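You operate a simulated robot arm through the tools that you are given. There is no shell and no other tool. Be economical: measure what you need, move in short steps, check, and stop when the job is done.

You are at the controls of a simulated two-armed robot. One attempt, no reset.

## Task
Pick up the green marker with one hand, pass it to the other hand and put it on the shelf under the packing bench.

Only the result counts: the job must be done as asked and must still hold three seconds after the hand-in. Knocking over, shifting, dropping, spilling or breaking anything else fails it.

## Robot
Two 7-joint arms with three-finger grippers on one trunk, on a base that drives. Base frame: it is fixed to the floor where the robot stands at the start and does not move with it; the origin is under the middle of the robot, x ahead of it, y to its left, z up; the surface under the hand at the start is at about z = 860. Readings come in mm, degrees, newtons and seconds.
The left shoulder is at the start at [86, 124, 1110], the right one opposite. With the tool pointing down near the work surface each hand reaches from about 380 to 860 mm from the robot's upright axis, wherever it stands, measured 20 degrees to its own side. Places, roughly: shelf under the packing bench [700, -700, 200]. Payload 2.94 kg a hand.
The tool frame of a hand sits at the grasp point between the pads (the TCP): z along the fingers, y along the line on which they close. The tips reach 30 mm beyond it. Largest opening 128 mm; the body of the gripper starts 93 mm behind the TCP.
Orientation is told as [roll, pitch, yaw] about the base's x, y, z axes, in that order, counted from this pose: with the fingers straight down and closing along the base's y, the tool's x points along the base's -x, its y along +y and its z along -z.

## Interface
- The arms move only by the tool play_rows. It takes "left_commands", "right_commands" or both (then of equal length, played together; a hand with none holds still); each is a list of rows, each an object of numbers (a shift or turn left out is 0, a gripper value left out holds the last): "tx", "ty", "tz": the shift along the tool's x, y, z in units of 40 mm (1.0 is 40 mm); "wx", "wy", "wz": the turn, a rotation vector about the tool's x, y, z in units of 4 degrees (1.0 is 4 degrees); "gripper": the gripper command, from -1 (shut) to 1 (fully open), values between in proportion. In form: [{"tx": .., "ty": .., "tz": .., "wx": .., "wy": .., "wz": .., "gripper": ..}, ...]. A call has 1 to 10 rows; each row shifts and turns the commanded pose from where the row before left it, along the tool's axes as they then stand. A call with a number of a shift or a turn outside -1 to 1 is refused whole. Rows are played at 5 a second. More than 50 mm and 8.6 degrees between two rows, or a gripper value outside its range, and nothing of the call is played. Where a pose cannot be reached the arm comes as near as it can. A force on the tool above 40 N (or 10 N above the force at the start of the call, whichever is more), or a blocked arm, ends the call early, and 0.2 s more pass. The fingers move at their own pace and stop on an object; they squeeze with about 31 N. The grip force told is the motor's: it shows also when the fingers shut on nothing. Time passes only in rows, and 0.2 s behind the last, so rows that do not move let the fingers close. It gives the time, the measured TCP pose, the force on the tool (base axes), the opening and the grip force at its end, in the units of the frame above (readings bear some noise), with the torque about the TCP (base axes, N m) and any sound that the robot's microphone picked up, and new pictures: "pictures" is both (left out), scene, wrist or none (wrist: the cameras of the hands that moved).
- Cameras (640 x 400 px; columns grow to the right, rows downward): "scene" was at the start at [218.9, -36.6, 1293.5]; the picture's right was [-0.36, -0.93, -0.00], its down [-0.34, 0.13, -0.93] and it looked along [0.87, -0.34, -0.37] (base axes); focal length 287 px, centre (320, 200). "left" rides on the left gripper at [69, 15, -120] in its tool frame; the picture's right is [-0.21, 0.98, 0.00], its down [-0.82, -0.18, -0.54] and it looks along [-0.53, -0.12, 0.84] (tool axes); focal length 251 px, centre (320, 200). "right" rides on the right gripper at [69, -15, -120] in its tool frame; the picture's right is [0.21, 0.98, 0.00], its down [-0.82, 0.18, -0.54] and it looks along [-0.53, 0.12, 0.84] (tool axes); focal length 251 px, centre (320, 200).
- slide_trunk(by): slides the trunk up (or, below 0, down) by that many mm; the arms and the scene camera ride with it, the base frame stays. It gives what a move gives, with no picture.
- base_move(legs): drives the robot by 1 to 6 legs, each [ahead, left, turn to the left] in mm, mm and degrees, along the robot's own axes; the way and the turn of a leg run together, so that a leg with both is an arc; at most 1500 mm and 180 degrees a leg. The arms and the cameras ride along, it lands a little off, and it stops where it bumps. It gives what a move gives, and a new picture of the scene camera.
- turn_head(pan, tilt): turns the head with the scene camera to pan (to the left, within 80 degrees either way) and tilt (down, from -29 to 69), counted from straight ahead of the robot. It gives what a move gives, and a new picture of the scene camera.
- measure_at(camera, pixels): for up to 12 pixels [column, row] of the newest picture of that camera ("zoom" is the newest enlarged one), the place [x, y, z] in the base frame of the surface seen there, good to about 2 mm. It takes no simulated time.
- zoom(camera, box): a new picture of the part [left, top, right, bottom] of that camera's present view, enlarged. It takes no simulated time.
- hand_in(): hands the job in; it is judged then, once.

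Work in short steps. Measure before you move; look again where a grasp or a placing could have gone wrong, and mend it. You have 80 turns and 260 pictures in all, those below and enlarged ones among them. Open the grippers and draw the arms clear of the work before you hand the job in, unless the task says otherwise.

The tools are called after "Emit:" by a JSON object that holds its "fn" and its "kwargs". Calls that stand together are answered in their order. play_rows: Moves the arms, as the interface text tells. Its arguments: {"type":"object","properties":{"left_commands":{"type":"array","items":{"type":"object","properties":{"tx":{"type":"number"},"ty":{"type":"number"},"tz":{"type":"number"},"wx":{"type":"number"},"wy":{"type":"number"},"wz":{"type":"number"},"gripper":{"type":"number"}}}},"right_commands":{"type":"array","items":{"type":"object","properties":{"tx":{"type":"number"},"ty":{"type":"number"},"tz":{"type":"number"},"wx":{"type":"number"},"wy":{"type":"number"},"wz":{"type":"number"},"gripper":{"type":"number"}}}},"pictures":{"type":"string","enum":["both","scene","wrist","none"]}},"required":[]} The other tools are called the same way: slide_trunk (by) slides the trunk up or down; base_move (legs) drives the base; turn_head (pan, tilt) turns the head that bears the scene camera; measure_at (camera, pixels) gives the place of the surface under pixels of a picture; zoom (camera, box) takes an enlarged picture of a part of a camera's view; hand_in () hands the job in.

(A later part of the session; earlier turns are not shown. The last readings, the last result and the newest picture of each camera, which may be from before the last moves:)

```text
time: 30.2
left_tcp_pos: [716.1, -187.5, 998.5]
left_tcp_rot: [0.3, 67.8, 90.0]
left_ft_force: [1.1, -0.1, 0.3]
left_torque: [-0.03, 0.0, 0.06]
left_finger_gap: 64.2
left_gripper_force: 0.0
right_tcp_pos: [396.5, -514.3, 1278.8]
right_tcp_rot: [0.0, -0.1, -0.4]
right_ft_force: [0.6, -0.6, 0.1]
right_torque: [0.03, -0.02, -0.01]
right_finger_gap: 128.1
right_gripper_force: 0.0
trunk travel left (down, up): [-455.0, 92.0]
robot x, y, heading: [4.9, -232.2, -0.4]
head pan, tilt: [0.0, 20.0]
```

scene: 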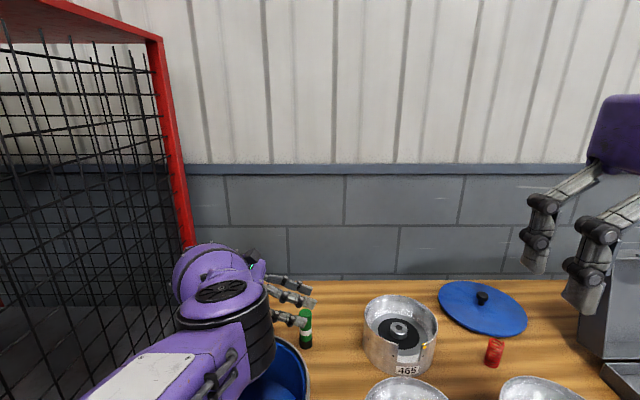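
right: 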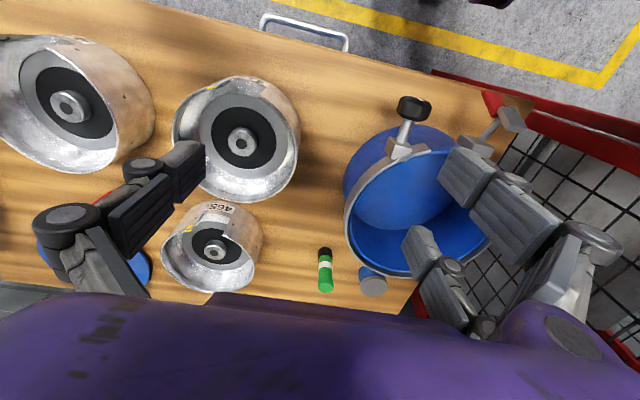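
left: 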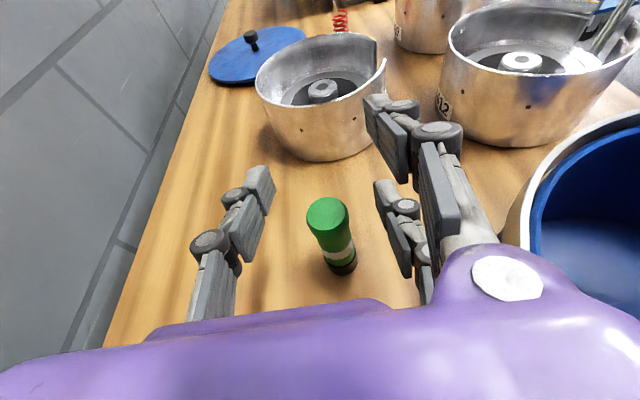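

View is better now. I descend the last ~74 mm in short rows around the marker, looking afterwards.

Emit:
{"fn": "turn_head", "kwargs": {"pan": 8, "tilt": 45}}

Emit:
{"fn": "play_rows", "kwargs": {"left_commands": [{"tx": -0.3, "tz": 0.121}, {"tx": -0.3, "tz": 0.121}, {"tx": -0.3, "tz": 0.121}, {"tx": -0.3, "tz": 0.121}], "pictures": "both"}}

```text
time: 31.1
left_tcp_pos: [716.7, -188.1, 999.1]
left_tcp_rot: [0.2, 67.8, 90.2]
left_ft_force: [0.1, -0.3, 0.9]
left_torque: [-0.03, 0.05, -0.02]
left_finger_gap: 64.0
left_gripper_force: 0.0
right_tcp_pos: [397.1, -513.6, 1278.8]
right_tcp_rot: [0.0, 0.0, -0.3]
right_ft_force: [-0.2, 0.2, 0.6]
right_torque: [-0.04, 0.0, 0.01]
right_finger_gap: 128.1
right_gripper_force: 0.1
trunk travel left (down, up): [-455.0, 92.0]
robot x, y, heading: [-3.3, -232.4, -0.5]
head pan, tilt: [8.0, 45.0]
```

scene: 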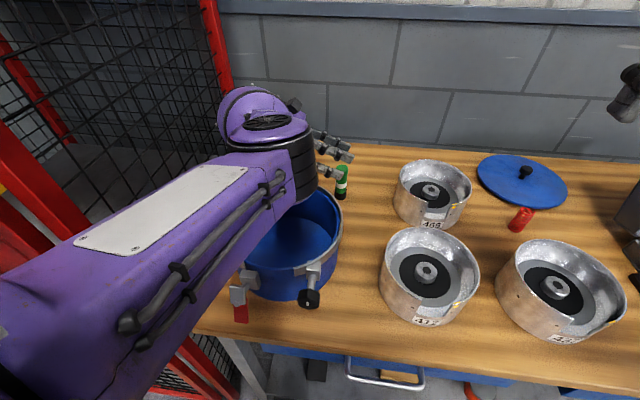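

```text
time: 32.1
left_tcp_pos: [715.0, -185.9, 946.9]
left_tcp_rot: [0.2, 67.7, 90.2]
left_ft_force: [-0.1, 0.5, 0.6]
left_torque: [0.0, -0.02, 0.0]
left_finger_gap: 64.3
left_gripper_force: 0.0
right_tcp_pos: [396.8, -514.1, 1279.1]
right_tcp_rot: [0.0, 0.0, -0.3]
right_ft_force: [-0.5, 0.7, -0.1]
right_torque: [0.0, 0.0, -0.01]
right_finger_gap: 128.1
right_gripper_force: 0.0
trunk travel left (down, up): [-455.0, 92.0]
robot x, y, heading: [3.4, -232.0, -0.3]
head pan, tilt: [8.0, 45.0]
```

scene: 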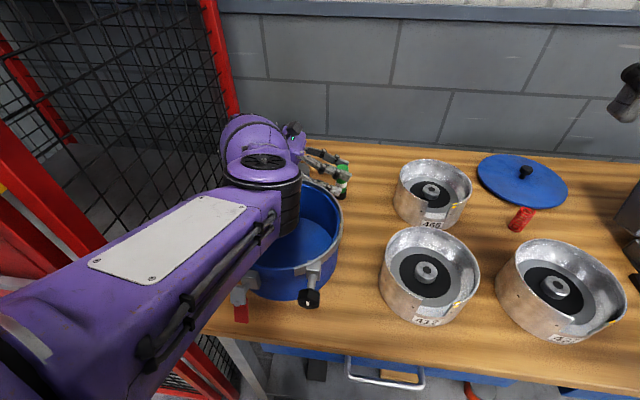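
left: 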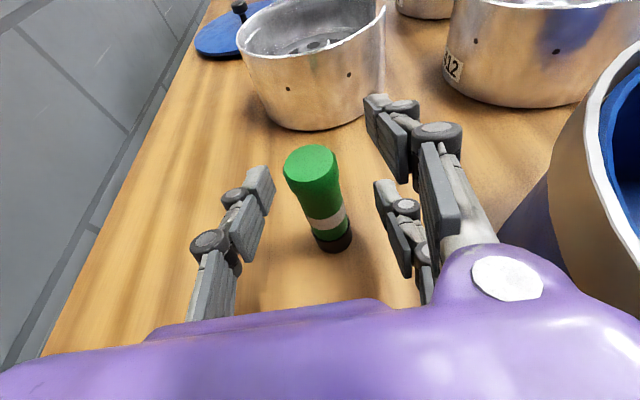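

The elbow drum at (270,230) hangs over the bucket; I check its height and the wrist's clearance to the rim and tin.

Emit:
{"fn": "measure_at", "kwargs": {"camera": "scene", "pixels": [[275, 232], [293, 225], [285, 180], [300, 150], [308, 185], [330, 200], [340, 230], [320, 155], [343, 170], [260, 255]]}}

Emit:
{"fn": "zoom", "kwargs": {"camera": "scene", "box": [210, 100, 370, 250]}}

Emit:
{"fn": "measure_at", "kwargs": {"camera": "left", "pixels": [[310, 160], [285, 170], [337, 170], [325, 215], [312, 148], [337, 246]]}}

```text
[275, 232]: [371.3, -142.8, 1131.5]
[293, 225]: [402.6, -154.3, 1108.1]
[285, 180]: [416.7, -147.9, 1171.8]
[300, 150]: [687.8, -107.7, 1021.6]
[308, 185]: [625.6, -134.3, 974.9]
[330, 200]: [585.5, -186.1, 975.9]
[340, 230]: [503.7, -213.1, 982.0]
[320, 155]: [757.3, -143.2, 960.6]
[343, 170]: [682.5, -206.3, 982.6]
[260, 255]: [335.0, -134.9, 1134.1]
```

```text
2.67 times, centred on (290, 175) of scene
```

zoom: 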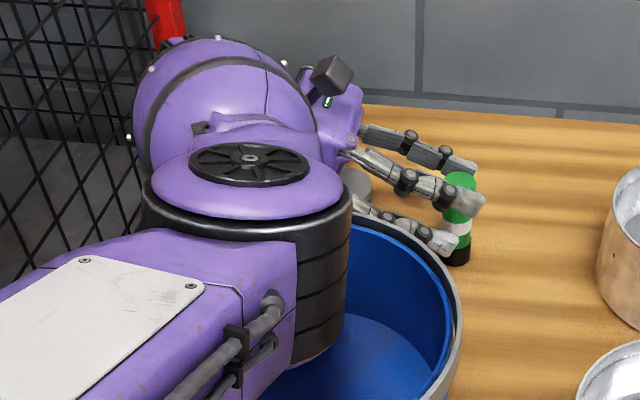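

```text
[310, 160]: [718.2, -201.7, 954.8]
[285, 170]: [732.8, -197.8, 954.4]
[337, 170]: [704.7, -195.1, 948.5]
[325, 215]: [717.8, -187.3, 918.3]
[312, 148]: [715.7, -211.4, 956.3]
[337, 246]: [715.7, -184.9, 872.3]
```

Elbow bottom is at z≈1108, safely above the rim. Marker axis ≈(718,-199). Descend the last 22 mm.

Emit:
{"fn": "play_rows", "kwargs": {"left_commands": [{"tx": -0.26, "tz": 0.12, "ty": -0.04}, {"tx": -0.26, "tz": 0.12, "ty": -0.03}, {}], "pictures": "both"}}

```text
time: 32.9
left_tcp_pos: [719.6, -187.7, 924.2]
left_tcp_rot: [0.2, 67.8, 90.3]
left_ft_force: [1.0, -0.7, 0.9]
left_torque: [0.03, 0.0, 0.01]
left_finger_gap: 63.8
left_gripper_force: 0.1
right_tcp_pos: [396.5, -513.2, 1278.6]
right_tcp_rot: [0.1, -0.2, -0.3]
right_ft_force: [0.7, 0.0, 0.5]
right_torque: [0.01, 0.01, -0.01]
right_finger_gap: 128.2
right_gripper_force: 0.1
trunk travel left (down, up): [-455.0, 92.0]
robot x, y, heading: [-1.2, -227.3, -0.5]
head pan, tilt: [8.0, 45.0]
```

scene: 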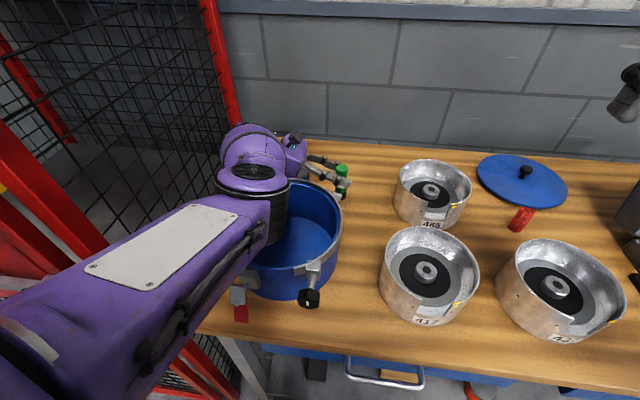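
left: 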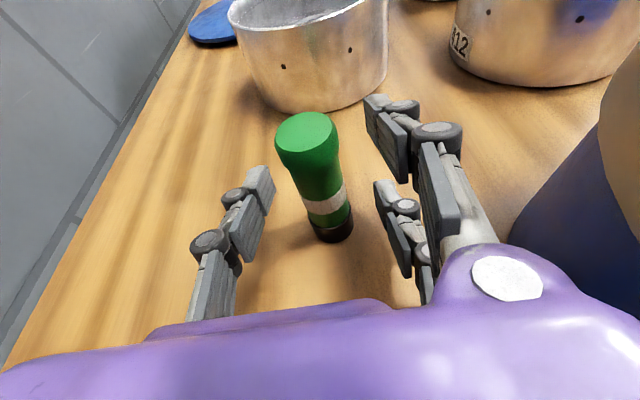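

Fingers straddle the marker properly. Close the gripper.

Emit:
{"fn": "play_rows", "kwargs": {"left_commands": [{"gripper": -0.35}, {"gripper": -0.45}, {"gripper": -1}, {"gripper": -1}, {"gripper": -1}], "pictures": "both"}}

```text
time: 34.1
left_tcp_pos: [719.8, -188.2, 923.8]
left_tcp_rot: [0.2, 67.9, 90.2]
left_ft_force: [-0.7, 0.6, 0.9]
left_torque: [-0.01, 0.03, 0.01]
left_finger_gap: 30.1
left_gripper_force: 30.8
right_tcp_pos: [396.6, -513.9, 1279.0]
right_tcp_rot: [0.0, -0.2, -0.3]
right_ft_force: [0.4, -0.3, 0.1]
right_torque: [0.0, 0.01, -0.01]
right_finger_gap: 128.1
right_gripper_force: 0.0
trunk travel left (down, up): [-455.0, 92.0]
robot x, y, heading: [2.5, -230.4, -0.1]
head pan, tilt: [8.0, 45.0]
```

scene: 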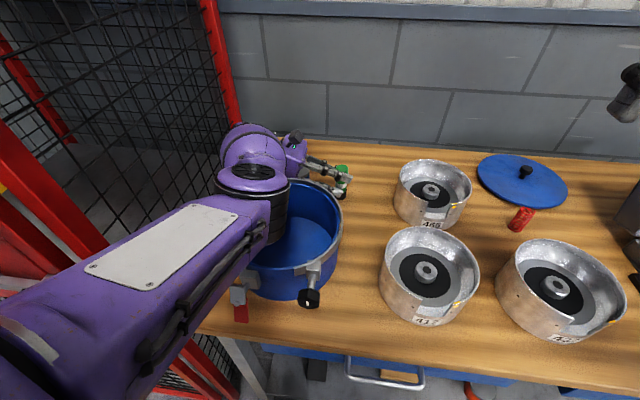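
left: 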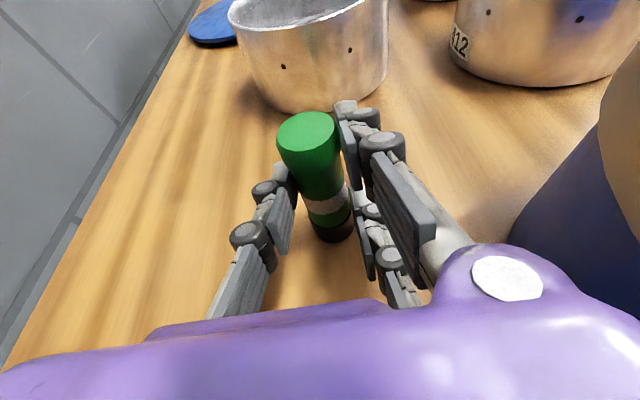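

Gap stopped at 30 mm with 31 N: the marker is held. Lift straight up 30 mm first, check.

Emit:
{"fn": "play_rows", "kwargs": {"left_commands": [{"tx": 0.35, "tz": -0.14}, {"tx": 0.35, "tz": -0.14}, {"tx": 0.35, "tz": -0.14}, {}], "pictures": "both"}}

```text
time: 35.1
left_tcp_pos: [719.0, -187.4, 969.1]
left_tcp_rot: [0.2, 67.8, 90.1]
left_ft_force: [0.0, 0.3, -1.5]
left_torque: [0.0, -0.01, 0.02]
left_finger_gap: 30.3
left_gripper_force: 31.2
right_tcp_pos: [397.1, -514.4, 1276.8]
right_tcp_rot: [-0.1, 0.0, -0.3]
right_ft_force: [0.7, 0.3, 0.7]
right_torque: [-0.01, 0.0, -0.03]
right_finger_gap: 128.1
right_gripper_force: 0.1
trunk travel left (down, up): [-455.0, 92.0]
robot x, y, heading: [-0.4, -232.4, -0.2]
head pan, tilt: [8.0, 45.0]
```

scene: 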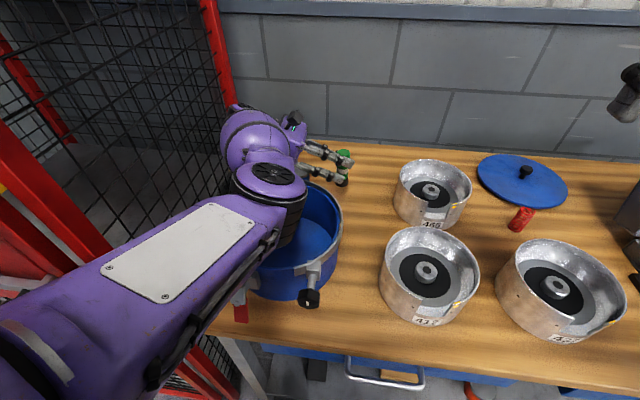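
left: 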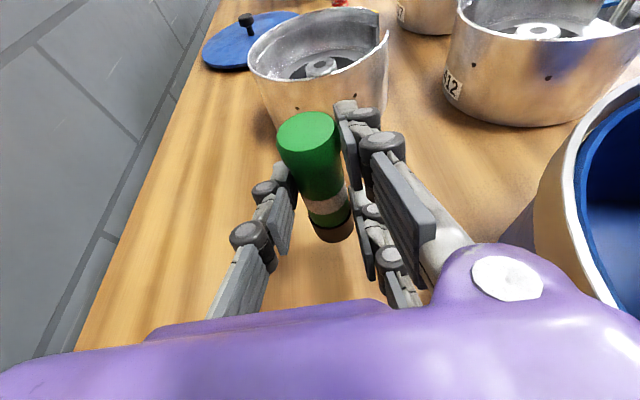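

Held firmly. Lift on to z≈1170, and rotate the right hand yaw -90° at the same time.

Emit:
{"fn": "play_rows", "kwargs": {"left_commands": [{"tx": 0.67, "tz": -0.27}, {"tx": 0.67, "tz": -0.27}, {"tx": 0.67, "tz": -0.27}, {"tx": 0.67, "tz": -0.27}, {"tx": 0.67, "tz": -0.27}, {"tx": 0.67, "tz": -0.27}, {"tx": 0.67, "tz": -0.27}, {}, {}, {}], "right_commands": [{"wz": 1}, {"wz": 1}, {"wz": 1}, {"wz": 1}, {"wz": 1}, {"wz": 1}, {"wz": 1}, {"wz": 1}, {"wz": 1}, {"wz": 1}], "pictures": "none"}}

Emit:
{"fn": "play_rows", "kwargs": {"right_commands": [{"wz": 1, "tx": -1}, {"wz": 1, "tx": -1}, {"wz": 1, "tx": -0.9}, {"wz": 1}, {"wz": 1}, {"wz": 1}, {"wz": 1}, {"wz": 1}, {"wz": 1}, {"wz": 1}], "pictures": "none"}}

Emit:
{"fn": "turn_head", "kwargs": {"pan": -15, "tilt": 30}}

```text
time: 37.3
left_tcp_pos: [719.7, -189.8, 1171.4]
left_tcp_rot: [0.2, 67.8, 90.2]
left_ft_force: [-0.4, 0.6, -0.5]
left_torque: [0.01, -0.01, -0.03]
left_finger_gap: 30.3
left_gripper_force: 31.0
right_tcp_pos: [396.7, -514.3, 1278.4]
right_tcp_rot: [0.0, 0.0, -40.5]
right_ft_force: [0.5, 0.7, 0.5]
right_torque: [0.02, 0.01, -0.01]
right_finger_gap: 128.3
right_gripper_force: 0.1
trunk travel left (down, up): [-455.0, 92.0]
robot x, y, heading: [1.7, -231.5, -0.2]
head pan, tilt: [8.0, 45.0]
```

```text
time: 39.5
left_tcp_pos: [720.5, -189.3, 1171.4]
left_tcp_rot: [0.1, 67.8, 90.1]
left_ft_force: [-0.5, 0.7, -0.2]
left_torque: [-0.01, 0.01, 0.04]
left_finger_gap: 30.0
left_gripper_force: 31.0
right_tcp_pos: [480.2, -594.7, 1277.2]
right_tcp_rot: [0.1, 0.0, -80.3]
right_ft_force: [-0.5, -0.7, 0.8]
right_torque: [-0.02, -0.01, -0.02]
right_finger_gap: 128.1
right_gripper_force: 0.0
trunk travel left (down, up): [-455.0, 92.0]
robot x, y, heading: [-1.6, -230.7, -0.3]
head pan, tilt: [8.0, 45.0]
```

```text
time: 40.4
left_tcp_pos: [721.4, -189.4, 1172.3]
left_tcp_rot: [0.2, 67.8, 90.2]
left_ft_force: [0.0, 0.3, -1.0]
left_torque: [-0.01, -0.01, 0.0]
left_finger_gap: 30.2
left_gripper_force: 30.9
right_tcp_pos: [480.1, -595.1, 1279.4]
right_tcp_rot: [0.0, -0.1, -80.4]
right_ft_force: [0.1, -0.1, 0.0]
right_torque: [0.0, 0.01, -0.02]
right_finger_gap: 128.0
right_gripper_force: 0.1
trunk travel left (down, up): [-455.0, 92.0]
robot x, y, heading: [-0.8, -233.2, -0.3]
head pan, tilt: [-15.0, 30.0]
```

scene: 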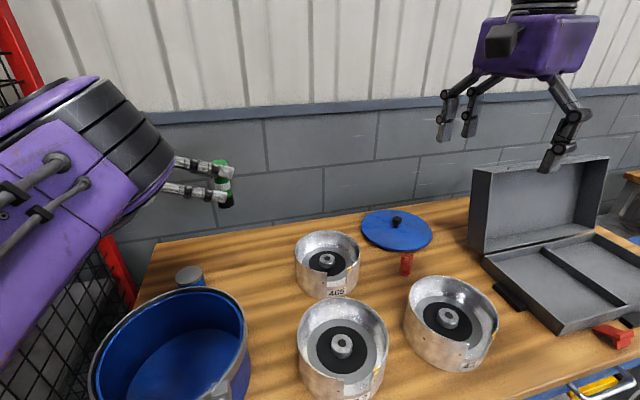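

Everything is in order: left holds the marker at (222,185); the right hand is at yaw -80. Now tilt the right hand to point toward +y.

Emit:
{"fn": "play_rows", "kwargs": {"right_commands": [{"wz": 1}, {"wz": 1}, {"wz": 0.4, "wy": 0.5}, {"wy": 1}, {"wy": 1}, {"wy": 1}, {"wy": 1}, {"wy": 1}, {"wy": 1}, {"wy": 1}], "pictures": "none"}}

Emit:
{"fn": "play_rows", "kwargs": {"right_commands": [{"wy": 1}, {"wy": 1}, {"wy": 1}, {"wy": 1}, {"wy": 1}, {"wy": 1}, {"wy": 1}, {"wy": 1}, {"wy": 1}, {"wy": 1}], "pictures": "both"}}

```text
time: 42.6
left_tcp_pos: [719.4, -189.1, 1172.1]
left_tcp_rot: [0.3, 67.8, 90.2]
left_ft_force: [-0.5, 0.2, -0.8]
left_torque: [0.0, 0.02, 0.02]
left_finger_gap: 30.2
left_gripper_force: 31.4
right_tcp_pos: [480.4, -594.7, 1279.1]
right_tcp_rot: [0.0, 30.1, -89.8]
right_ft_force: [-0.4, 0.7, -0.3]
right_torque: [0.01, 0.01, -0.03]
right_finger_gap: 128.0
right_gripper_force: 0.0
trunk travel left (down, up): [-455.0, 92.0]
robot x, y, heading: [5.5, -230.8, -0.3]
head pan, tilt: [-15.0, 30.0]
```

```text
time: 44.8
left_tcp_pos: [720.5, -189.1, 1171.9]
left_tcp_rot: [0.4, 67.8, 90.2]
left_ft_force: [0.2, 0.4, -1.2]
left_torque: [0.0, 0.0, -0.01]
left_finger_gap: 30.3
left_gripper_force: 30.6
right_tcp_pos: [480.0, -595.7, 1279.2]
right_tcp_rot: [0.0, 70.0, -89.8]
right_ft_force: [-0.3, -1.1, -0.6]
right_torque: [0.02, -0.02, 0.02]
right_finger_gap: 128.0
right_gripper_force: 0.0
trunk travel left (down, up): [-455.0, 92.0]
robot x, y, heading: [-0.7, -230.0, -0.2]
head pan, tilt: [-15.0, 30.0]
```

scene: 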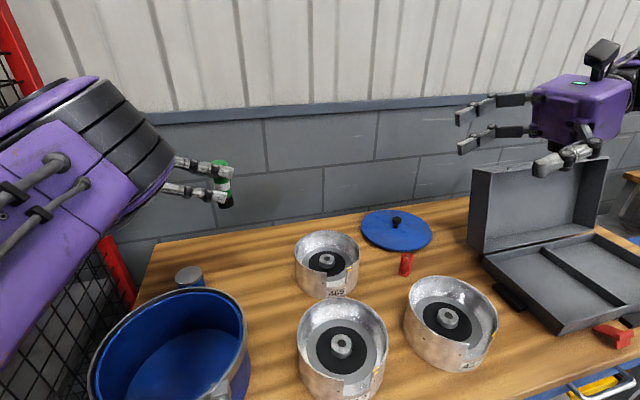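
right: 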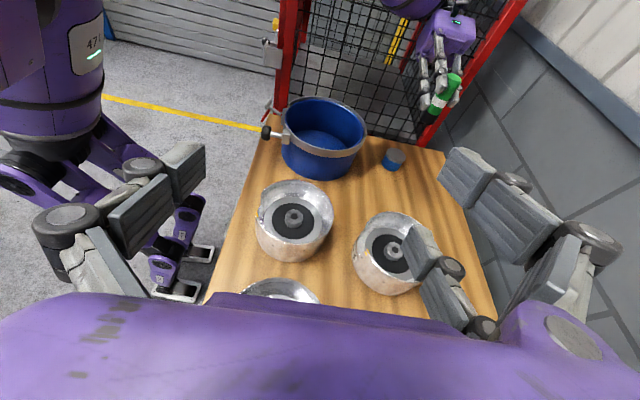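

Right hand faces the left one now. Finish tilt to ~88° and bring it to a pre-handover spot at about (720,-420,1167).

Emit:
{"fn": "play_rows", "kwargs": {"right_commands": [{"wy": 1}, {"wy": 1}, {"wy": 1}, {"wy": 1}, {"wy": 0.5}, {"tz": 0.6}, {"tz": 0.6}, {"tz": 0.6, "ty": 0.5}, {"tz": 0.6, "ty": 0.8}, {"tz": 0.6, "ty": 0.8}], "pictures": "none"}}

Emit:
{"fn": "play_rows", "kwargs": {"right_commands": [{"tz": 0.5, "ty": 0.8}, {"tz": 0.4, "ty": 0.8}, {"tz": 0.4, "ty": 0.8}, {"ty": 0.8, "tx": -0.5}, {"ty": 0.7, "tx": -0.7}, {"tx": -0.7}, {"tx": -0.7}, {}], "pictures": "both"}}

```text
time: 47.0
left_tcp_pos: [721.2, -188.4, 1171.7]
left_tcp_rot: [0.4, 67.7, 90.4]
left_ft_force: [0.0, 0.4, 0.1]
left_torque: [-0.01, 0.0, -0.01]
left_finger_gap: 30.2
left_gripper_force: 30.8
right_tcp_pos: [565.8, -473.8, 1273.9]
right_tcp_rot: [-1.3, 87.9, -91.3]
right_ft_force: [0.3, 0.6, -0.1]
right_torque: [-0.01, -0.02, 0.04]
right_finger_gap: 127.9
right_gripper_force: 0.0
trunk travel left (down, up): [-455.0, 92.0]
robot x, y, heading: [1.3, -231.3, -0.2]
head pan, tilt: [-15.0, 30.0]
```

```text
time: 48.8
left_tcp_pos: [720.7, -189.8, 1171.1]
left_tcp_rot: [0.4, 67.7, 90.2]
left_ft_force: [-1.0, 0.5, -0.2]
left_torque: [0.02, -0.02, 0.02]
left_finger_gap: 30.2
left_gripper_force: 30.4
right_tcp_pos: [643.3, -423.9, 1188.5]
right_tcp_rot: [0.6, 88.0, -89.3]
right_ft_force: [0.5, -0.1, 0.2]
right_torque: [-0.01, -0.01, 0.03]
right_finger_gap: 127.8
right_gripper_force: 0.1
right hand out of reach, approached as far as the arm can: row 4, 5, 6, 7
trunk travel left (down, up): [-455.0, 92.0]
robot x, y, heading: [-1.8, -233.8, -0.2]
head pan, tilt: [-15.0, 30.0]
```

scene: 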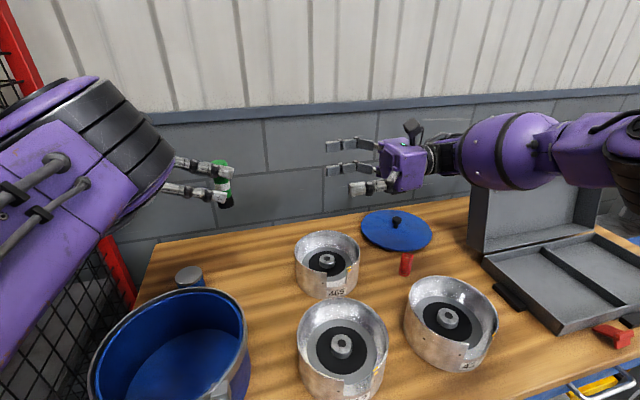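
right: 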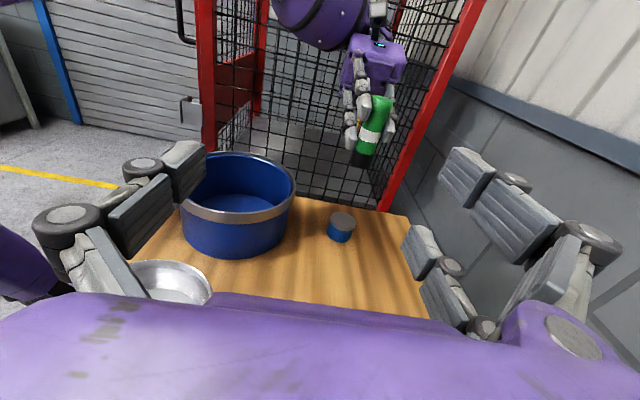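

Right can't reach x=720 there, so I bring the left hand back to x≈605 (at z 1172, above the bucket) to meet.

Emit:
{"fn": "play_rows", "kwargs": {"left_commands": [{"ty": 0.6}, {"ty": 0.6}, {"ty": 0.6}, {"ty": 0.6}, {"ty": 0.45}, {}], "right_commands": [{"tx": -0.2, "ty": -0.2}, {"tx": -0.2, "ty": -0.2}, {"tx": -0.13, "ty": -0.2}, {"ty": -0.2}, {"ty": -0.1}, {}], "pictures": "both"}}

```text
time: 50.2
left_tcp_pos: [606.9, -188.3, 1171.2]
left_tcp_rot: [0.3, 67.8, 90.2]
left_ft_force: [0.4, -0.4, -1.0]
left_torque: [0.0, -0.03, -0.01]
left_finger_gap: 30.1
left_gripper_force: 30.9
right_tcp_pos: [609.3, -424.7, 1167.0]
right_tcp_rot: [0.5, 88.0, -89.4]
right_ft_force: [-0.5, 0.0, 0.5]
right_torque: [-0.02, 0.0, 0.02]
right_finger_gap: 127.8
right_gripper_force: 0.1
trunk travel left (down, up): [-455.0, 92.0]
robot x, y, heading: [-1.6, -233.0, -0.1]
head pan, tilt: [-15.0, 30.0]
```

scene: 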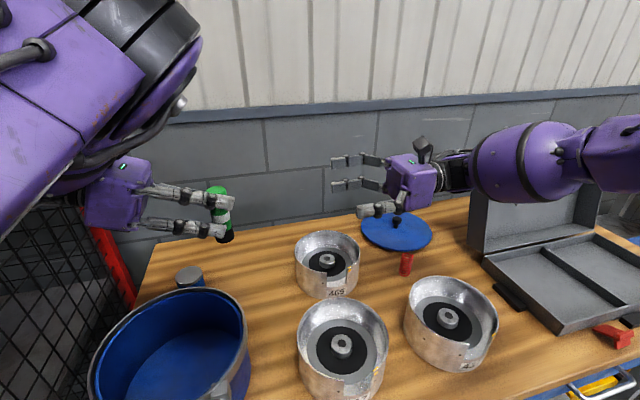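
right: 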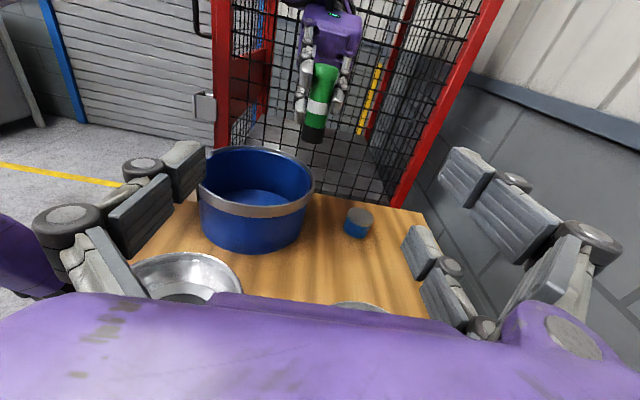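
left: 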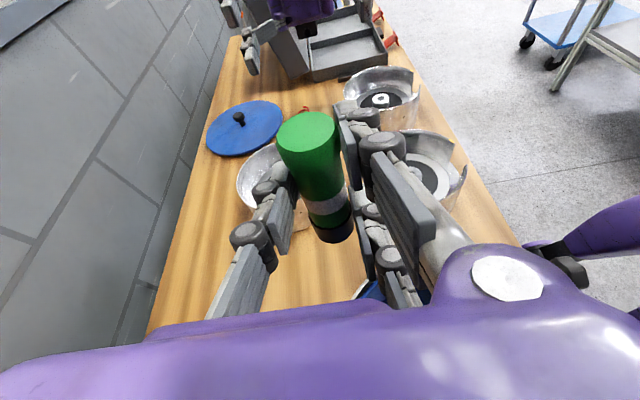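

Both hands face each other. I measure the marker and both hands' fingers finely to set the interleave.

Emit:
{"fn": "zoom", "kwargs": {"camera": "scene", "box": [120, 140, 440, 260]}}

Emit:
{"fn": "measure_at", "kwargs": {"camera": "right", "pixels": [[326, 70], [322, 90], [317, 108], [312, 135], [298, 118], [303, 95], [338, 100], [312, 75]]}}

Emit:
{"fn": "measure_at", "kwargs": {"camera": "left", "pixels": [[307, 120], [282, 130], [338, 130], [307, 140], [325, 200], [333, 235]]}}

```text
2.00 times, centred on (280, 200) of scene
```

zoom: 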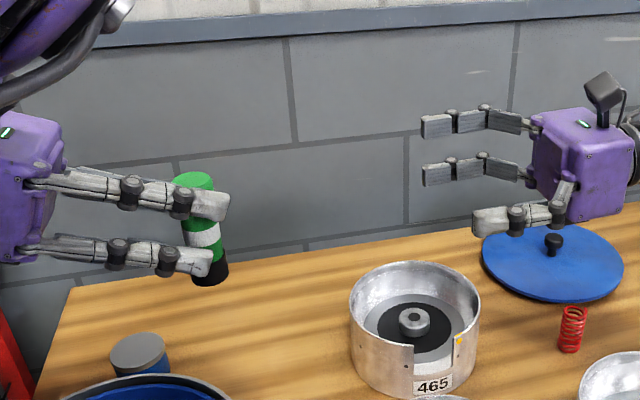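

```text
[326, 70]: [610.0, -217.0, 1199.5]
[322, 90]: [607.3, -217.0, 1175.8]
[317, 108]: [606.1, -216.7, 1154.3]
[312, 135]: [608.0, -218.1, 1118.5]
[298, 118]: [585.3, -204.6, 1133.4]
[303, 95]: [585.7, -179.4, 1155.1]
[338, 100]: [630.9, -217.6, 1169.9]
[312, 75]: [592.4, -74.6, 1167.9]
```

```text
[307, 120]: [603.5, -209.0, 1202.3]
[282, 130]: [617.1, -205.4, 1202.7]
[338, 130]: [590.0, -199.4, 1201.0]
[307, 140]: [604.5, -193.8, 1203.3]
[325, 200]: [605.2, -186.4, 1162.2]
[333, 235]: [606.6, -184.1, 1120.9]
```

I check the heights of all fingertips in the zoomed picture.

Emit:
{"fn": "measure_at", "kwargs": {"camera": "zoom", "pixels": [[435, 116], [435, 125], [435, 135], [435, 165], [435, 175], [435, 185], [490, 212], [490, 222], [490, 233], [215, 195], [215, 218], [200, 262]]}}

Emit:
{"fn": "measure_at", "kwargs": {"camera": "right", "pixels": [[338, 88], [338, 94], [338, 106], [336, 112], [299, 108], [299, 124], [306, 62], [308, 56]]}}

Emit:
{"fn": "zoom", "kwargs": {"camera": "right", "box": [240, 0, 400, 160]}}

```text
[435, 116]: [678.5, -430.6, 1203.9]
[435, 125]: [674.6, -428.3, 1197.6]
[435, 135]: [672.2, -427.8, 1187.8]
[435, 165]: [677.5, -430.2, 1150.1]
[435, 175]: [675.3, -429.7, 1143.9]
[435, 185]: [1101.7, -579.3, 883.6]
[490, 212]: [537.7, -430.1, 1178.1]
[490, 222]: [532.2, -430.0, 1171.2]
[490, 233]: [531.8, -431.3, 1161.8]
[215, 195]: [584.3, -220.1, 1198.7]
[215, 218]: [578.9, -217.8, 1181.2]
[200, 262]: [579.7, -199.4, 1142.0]
```

```text
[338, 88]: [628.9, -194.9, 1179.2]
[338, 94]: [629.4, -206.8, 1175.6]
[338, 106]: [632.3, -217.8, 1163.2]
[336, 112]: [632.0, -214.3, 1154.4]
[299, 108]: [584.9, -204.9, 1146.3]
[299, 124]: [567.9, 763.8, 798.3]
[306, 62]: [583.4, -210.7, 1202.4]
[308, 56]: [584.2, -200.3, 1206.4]
```

```text
2.50 times, centred on (320, 80) of right
```

zoom: 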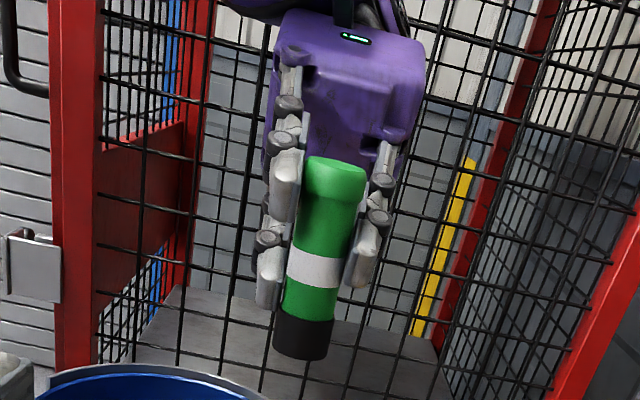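

The fingers interleave if the right hand is ~3.5 mm lower (left single finger z 1153–1170 at its tip, right pair at 1143/1195). I advance 150 mm, lowering slightly, then check.

Emit:
{"fn": "play_rows", "kwargs": {"right_commands": [{"tz": 0.75, "tx": -0.09, "ty": -0.06}, {"tz": 0.75}, {"tz": 0.75}, {"tz": 0.75}, {"tz": 0.75}, {}], "pictures": "both"}}

```text
time: 51.6
left_tcp_pos: [606.2, -188.5, 1171.1]
left_tcp_rot: [0.2, 67.7, 90.2]
left_ft_force: [-0.1, -0.2, -1.1]
left_torque: [-0.02, -0.02, 0.01]
left_finger_gap: 30.1
left_gripper_force: 31.2
right_tcp_pos: [600.1, -279.3, 1160.7]
right_tcp_rot: [0.7, 87.8, -89.5]
right_ft_force: [0.9, 0.1, -0.5]
right_torque: [0.0, 0.0, -0.01]
right_finger_gap: 127.8
right_gripper_force: 0.1
right hand out of reach, approached as far as the arm can: row 5
trunk travel left (down, up): [-455.0, 92.0]
robot x, y, heading: [4.3, -230.3, -0.1]
head pan, tilt: [-15.0, 30.0]
```

scene: 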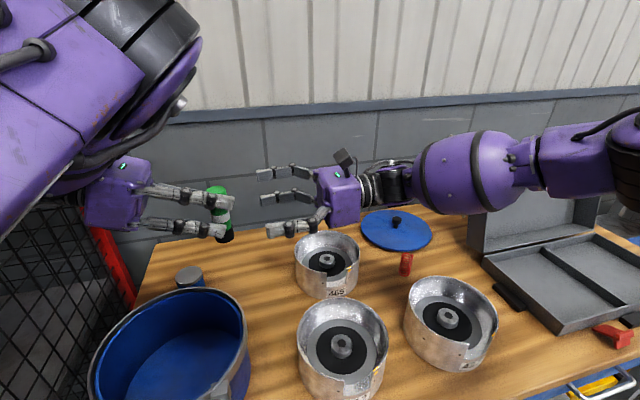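
right: 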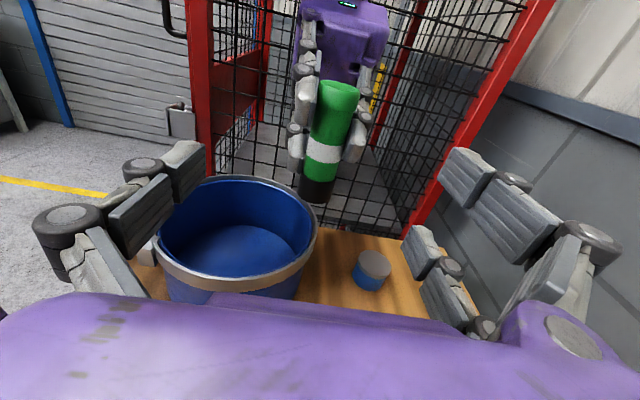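

The right arm nears its reach limit; I back it to y≈-380 and bring the left hand ~105 mm toward -y so that they meet near y≈-305.

Emit:
{"fn": "play_rows", "kwargs": {"right_commands": [{"tz": -0.6}, {"tz": -0.6}, {"tz": -0.6}, {"tz": -0.6}, {}, {}], "left_commands": [{}, {"tx": 0.21, "tz": 0.51}, {"tx": 0.21, "tz": 0.51}, {"tx": 0.21, "tz": 0.51}, {"tx": 0.21, "tz": 0.51}, {"tx": 0.15, "tz": 0.39}], "pictures": "both"}}

```text
time: 53.0
left_tcp_pos: [605.2, -292.6, 1171.0]
left_tcp_rot: [0.1, 67.8, 90.0]
left_ft_force: [0.4, -0.4, -0.3]
left_torque: [0.02, -0.02, -0.01]
left_finger_gap: 30.2
left_gripper_force: 30.8
right_tcp_pos: [603.0, -374.4, 1164.5]
right_tcp_rot: [0.6, 88.0, -89.2]
right_ft_force: [0.0, 0.3, -0.1]
right_torque: [0.04, -0.01, -0.01]
right_finger_gap: 127.9
right_gripper_force: 0.0
trunk travel left (down, up): [-455.0, 92.0]
robot x, y, heading: [-2.5, -233.5, -0.1]
head pan, tilt: [-15.0, 30.0]
```

scene: 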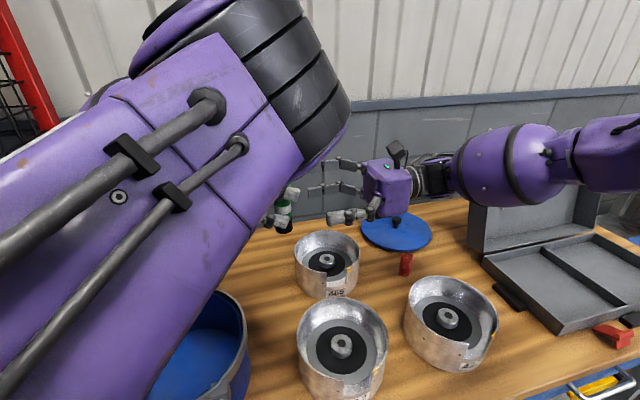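
right: 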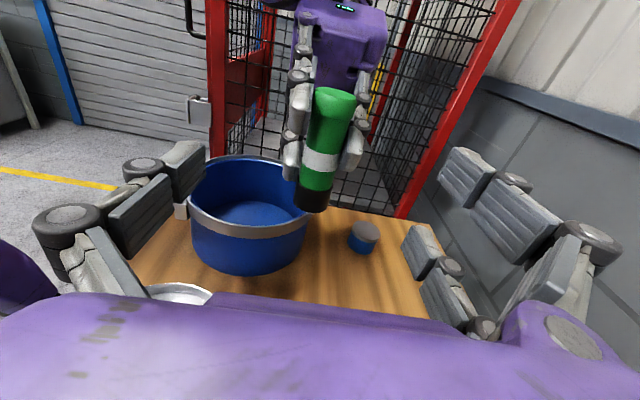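
left: 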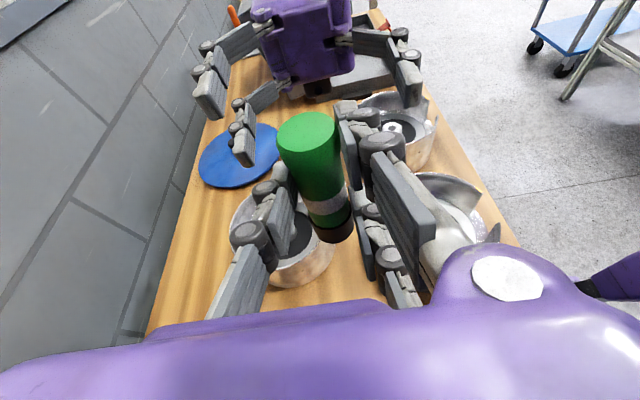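

Now the final approach: right TCP to about (604.5,-323.5,1163.5), fingers still open.

Emit:
{"fn": "play_rows", "kwargs": {"right_commands": [{"tz": 0.43, "ty": 0.04, "tx": -0.01}, {"tz": 0.43, "ty": 0.03, "tx": -0.01}, {"tz": 0.42}, {}], "pictures": "both"}}

Emit:
{"fn": "zoom", "kwargs": {"camera": "right", "box": [200, 0, 440, 220]}}

Emit:
{"fn": "zoom", "kwargs": {"camera": "left", "box": [160, 0, 480, 300]}}

```text
time: 54.0
left_tcp_pos: [605.6, -292.2, 1170.4]
left_tcp_rot: [0.2, 67.8, 90.3]
left_ft_force: [0.2, -0.6, 0.3]
left_torque: [0.01, 0.0, -0.03]
left_finger_gap: 30.2
left_gripper_force: 30.8
right_tcp_pos: [605.7, -323.6, 1162.6]
right_tcp_rot: [1.3, 88.0, -88.6]
right_ft_force: [0.8, -0.2, -0.1]
right_torque: [-0.03, 0.0, 0.04]
right_finger_gap: 128.0
right_gripper_force: 0.0
trunk travel left (down, up): [-455.0, 92.0]
robot x, y, heading: [-1.8, -228.6, -0.4]
head pan, tilt: [-15.0, 30.0]
```

scene: 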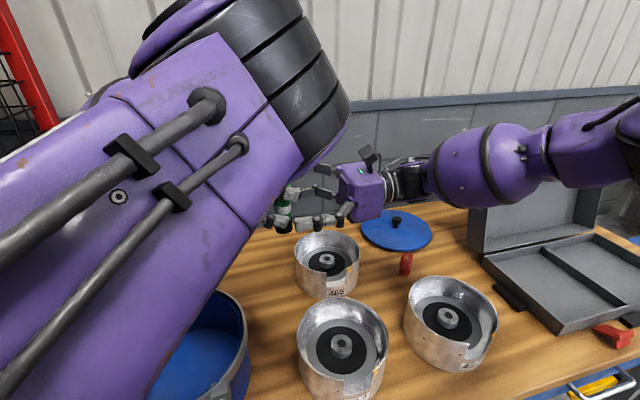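
right: 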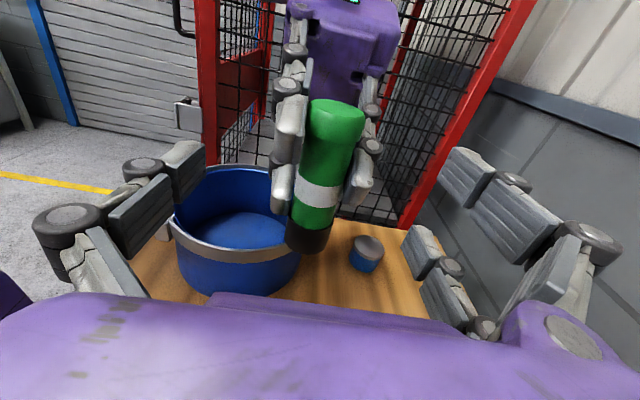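

```text
1.82 times, centred on (320, 110) of right
```

zoom: 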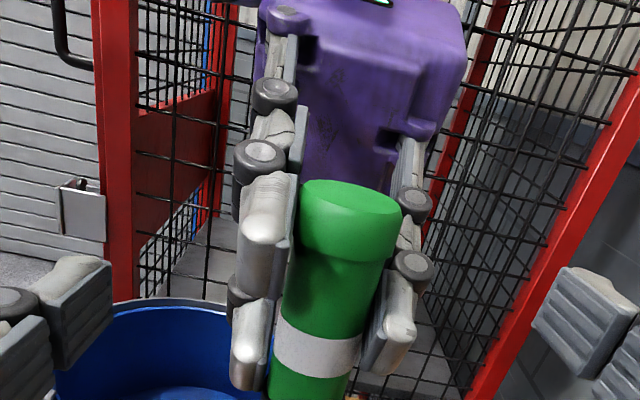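

```text
1.33 times, centred on (320, 150) of left
```

zoom: 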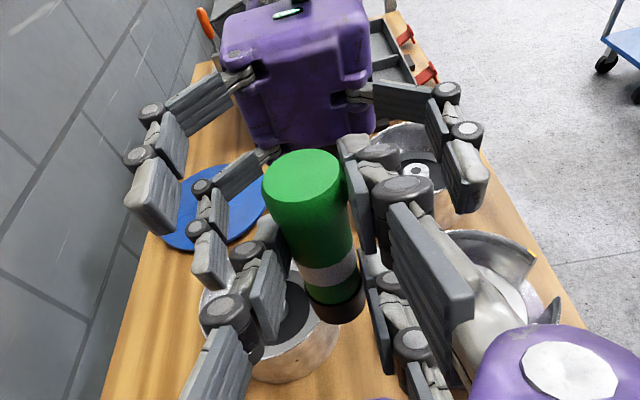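

The geometry looks interleaved. I measure tip heights once more before closing.

Emit:
{"fn": "measure_at", "kwargs": {"camera": "zoom", "pixels": [[150, 195], [155, 230], [178, 180], [205, 255], [212, 285], [225, 230], [465, 165], [465, 205], [275, 255], [280, 310], [350, 150], [372, 260]]}}

Emit:
{"fn": "measure_at", "kwargs": {"camera": "right", "pixels": [[357, 172], [353, 203], [350, 190], [298, 100], [290, 130], [283, 170], [278, 205], [290, 158], [330, 140], [320, 190], [332, 108], [308, 240]]}}

```text
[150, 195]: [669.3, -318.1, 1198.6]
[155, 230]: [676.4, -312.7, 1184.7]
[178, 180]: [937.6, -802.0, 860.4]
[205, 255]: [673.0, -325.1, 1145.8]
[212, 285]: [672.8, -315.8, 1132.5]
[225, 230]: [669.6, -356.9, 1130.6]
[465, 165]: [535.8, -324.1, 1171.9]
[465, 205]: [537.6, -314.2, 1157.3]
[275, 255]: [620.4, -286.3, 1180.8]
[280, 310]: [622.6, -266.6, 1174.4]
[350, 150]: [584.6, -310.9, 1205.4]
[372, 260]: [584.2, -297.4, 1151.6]
```

```text
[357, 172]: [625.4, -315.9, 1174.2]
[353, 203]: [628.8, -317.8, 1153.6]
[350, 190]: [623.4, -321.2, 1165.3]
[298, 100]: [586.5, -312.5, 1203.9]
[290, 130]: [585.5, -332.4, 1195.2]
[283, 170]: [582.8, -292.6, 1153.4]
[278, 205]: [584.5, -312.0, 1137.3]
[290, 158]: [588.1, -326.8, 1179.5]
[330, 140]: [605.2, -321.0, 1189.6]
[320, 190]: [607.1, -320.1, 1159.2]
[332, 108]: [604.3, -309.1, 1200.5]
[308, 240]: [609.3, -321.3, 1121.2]
```

Clearances are ~5 mm on each side. I close the right fingers to ~45 mm first and check forces.

Emit:
{"fn": "play_rows", "kwargs": {"right_commands": [{"gripper": 0.3}, {"gripper": 0}, {"gripper": -0.3}, {}], "pictures": "wrist"}}

Emit:
{"fn": "zoom", "kwargs": {"camera": "right", "box": [200, 60, 440, 260]}}

Emit:
{"fn": "zoom", "kwargs": {"camera": "left", "box": [200, 60, 440, 260]}}

```text
time: 55.0
left_tcp_pos: [604.4, -292.3, 1171.1]
left_tcp_rot: [0.3, 67.8, 90.3]
left_ft_force: [-5.4, -0.4, -0.7]
left_torque: [-0.05, -0.17, 0.0]
left_finger_gap: 29.9
left_gripper_force: 30.7
right_tcp_pos: [605.0, -323.8, 1161.3]
right_tcp_rot: [0.4, 88.0, -89.6]
right_ft_force: [5.5, 0.3, -0.3]
right_torque: [-0.03, 0.2, -0.15]
right_finger_gap: 55.5
right_gripper_force: 8.2
trunk travel left (down, up): [-455.0, 92.0]
robot x, y, heading: [-1.3, -227.6, -0.3]
head pan, tilt: [-15.0, 30.0]
```

right: 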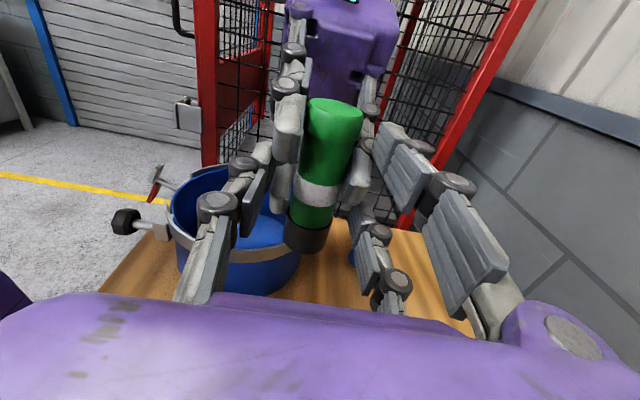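

```text
2.00 times, centred on (320, 160) of right
```

zoom: 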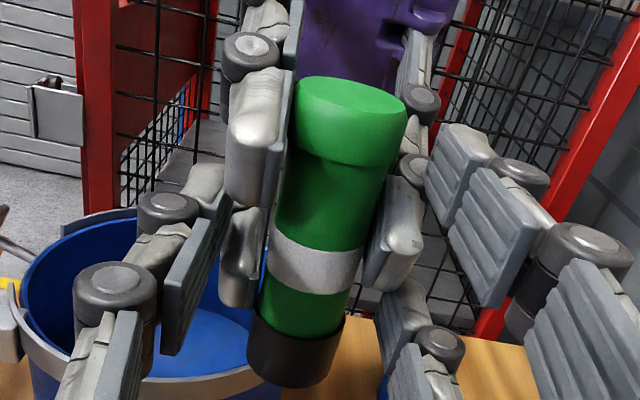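

```text
2.00 times, centred on (320, 160) of left
```

zoom: 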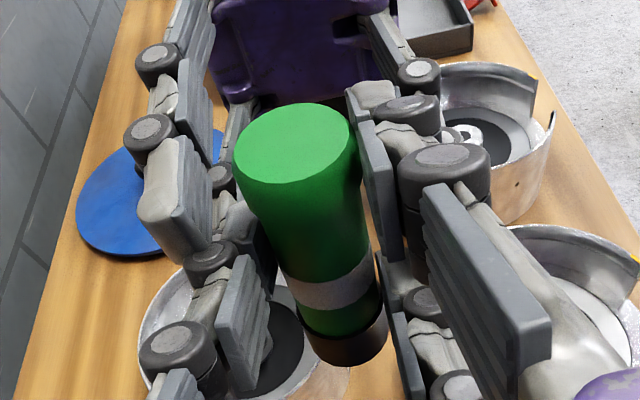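

The right upper finger touched the left single finger (5 N at z≈1190; right TCP sits at 1161, a bit low). I reopen somewhat, raise 3.5 mm, tilt +4°, and retry.

Emit:
{"fn": "play_rows", "kwargs": {"right_commands": [{"gripper": 0.4}, {"gripper": 0.4}, {"tx": 0.09, "wy": 1}, {}, {"gripper": 0.1}, {"gripper": -0.25}, {}], "pictures": "wrist"}}

```text
time: 56.6
left_tcp_pos: [605.1, -292.2, 1172.0]
left_tcp_rot: [0.2, 67.8, 90.1]
left_ft_force: [-0.2, 0.6, -0.9]
left_torque: [0.0, -0.01, -0.02]
left_finger_gap: 29.9
left_gripper_force: 30.6
right_tcp_pos: [604.4, -322.8, 1166.4]
right_tcp_rot: [179.3, 88.1, 89.4]
right_ft_force: [0.2, -1.1, 0.4]
right_torque: [-0.04, 0.03, 0.03]
right_finger_gap: 48.0
right_gripper_force: 0.1
trunk travel left (down, up): [-455.0, 92.0]
robot x, y, heading: [0.0, -230.3, -0.2]
head pan, tilt: [-15.0, 30.0]
```

right: 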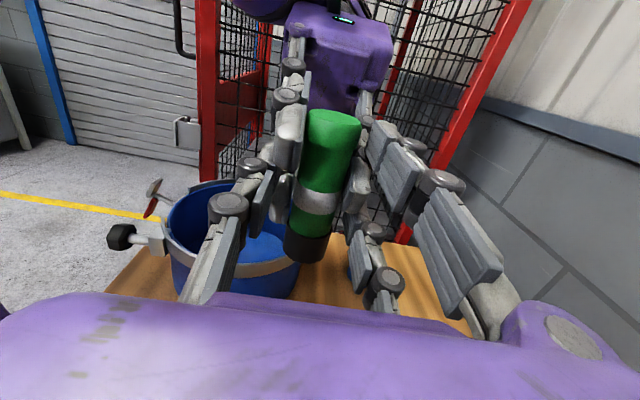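

Now gap 48 mm without contact. Close further onto the marker.

Emit:
{"fn": "play_rows", "kwargs": {"right_commands": [{"gripper": -0.35}, {"gripper": -0.45}, {"gripper": -0.55}, {"gripper": -0.65}, {}], "pictures": "wrist"}}

```text
time: 57.8
left_tcp_pos: [604.1, -292.1, 1171.4]
left_tcp_rot: [0.4, 67.8, 90.3]
left_ft_force: [-6.9, -1.2, 1.0]
left_torque: [-0.03, 0.37, -0.09]
left_finger_gap: 30.2
left_gripper_force: 31.1
right_tcp_pos: [605.9, -321.8, 1165.1]
right_tcp_rot: [178.4, 87.9, 88.6]
right_ft_force: [7.1, 0.6, -0.9]
right_torque: [-0.01, -0.32, -0.12]
right_finger_gap: 30.3
right_gripper_force: 30.8
trunk travel left (down, up): [-455.0, 92.0]
robot x, y, heading: [3.8, -231.6, -0.5]
head pan, tilt: [-15.0, 30.0]
```

right: 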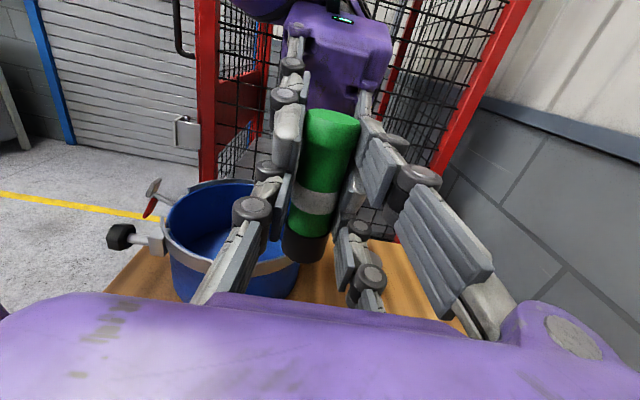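

Right stopped on the marker at 30.3 mm with 31 N. Secure it, then open the left hand partly.

Emit:
{"fn": "play_rows", "kwargs": {"right_commands": [{"gripper": -1}, {"gripper": -1}, {}, {}, {}, {}], "left_commands": [{}, {}, {"gripper": -0.4}, {"gripper": -0.25}, {"gripper": -0.1}, {}], "pictures": "wrist"}}

```text
time: 59.2
left_tcp_pos: [604.0, -292.2, 1170.9]
left_tcp_rot: [0.1, 67.9, 90.2]
left_ft_force: [-0.1, -0.2, -0.2]
left_torque: [0.04, 0.02, 0.0]
left_finger_gap: 57.5
left_gripper_force: 0.0
right_tcp_pos: [605.4, -324.5, 1164.7]
right_tcp_rot: [179.5, 88.0, 89.5]
right_ft_force: [0.6, -0.1, -0.2]
right_torque: [0.01, -0.02, 0.0]
right_finger_gap: 30.1
right_gripper_force: 30.9
trunk travel left (down, up): [-455.0, 92.0]
robot x, y, heading: [-1.4, -230.5, -0.2]
head pan, tilt: [-15.0, 30.0]
```

right: 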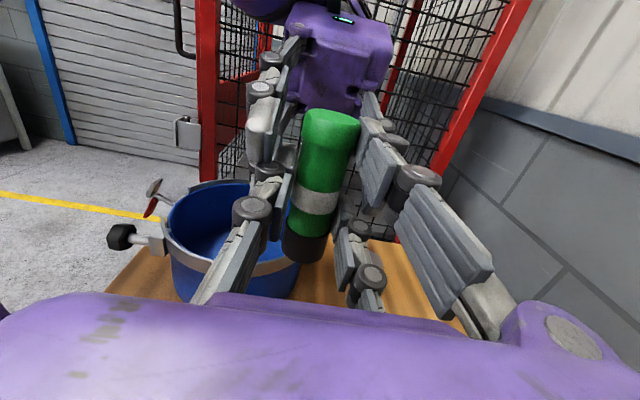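
left: 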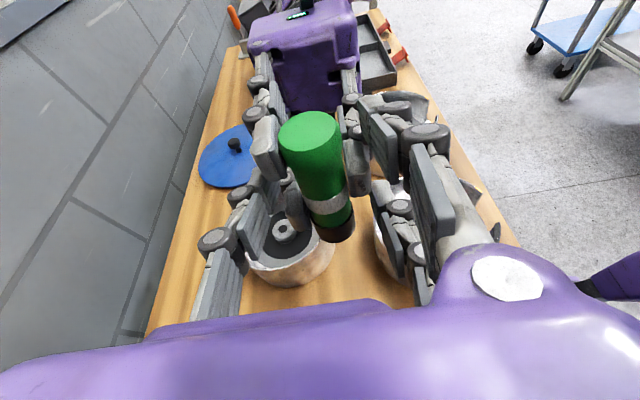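

The marker hangs in the right hand only. Withdraw the left hand along its fingers.

Emit:
{"fn": "play_rows", "kwargs": {"left_commands": [{"tz": -0.5}, {"tz": -0.6}, {"tz": -0.7}, {"tz": -0.7}, {"tz": -0.4}], "pictures": "both"}}

```text
time: 60.4
left_tcp_pos: [604.5, -184.3, 1214.0]
left_tcp_rot: [0.4, 67.8, 90.2]
left_ft_force: [0.3, 0.5, -0.2]
left_torque: [-0.03, 0.01, 0.01]
left_finger_gap: 57.6
left_gripper_force: 0.0
right_tcp_pos: [605.0, -321.9, 1166.0]
right_tcp_rot: [179.4, 88.0, 89.5]
right_ft_force: [0.4, 0.0, -0.1]
right_torque: [-0.02, 0.01, 0.0]
right_finger_gap: 30.5
right_gripper_force: 31.3
trunk travel left (down, up): [-455.0, 92.0]
robot x, y, heading: [-2.7, -227.7, -0.2]
head pan, tilt: [-15.0, 30.0]
```

scene: 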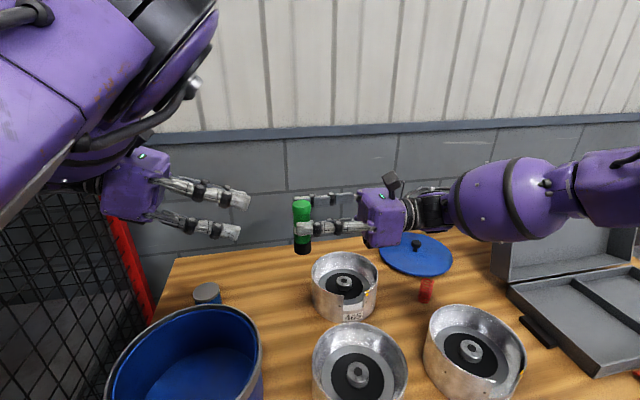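
left: 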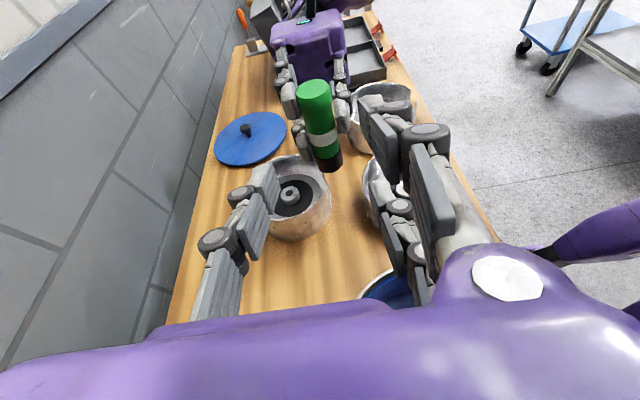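

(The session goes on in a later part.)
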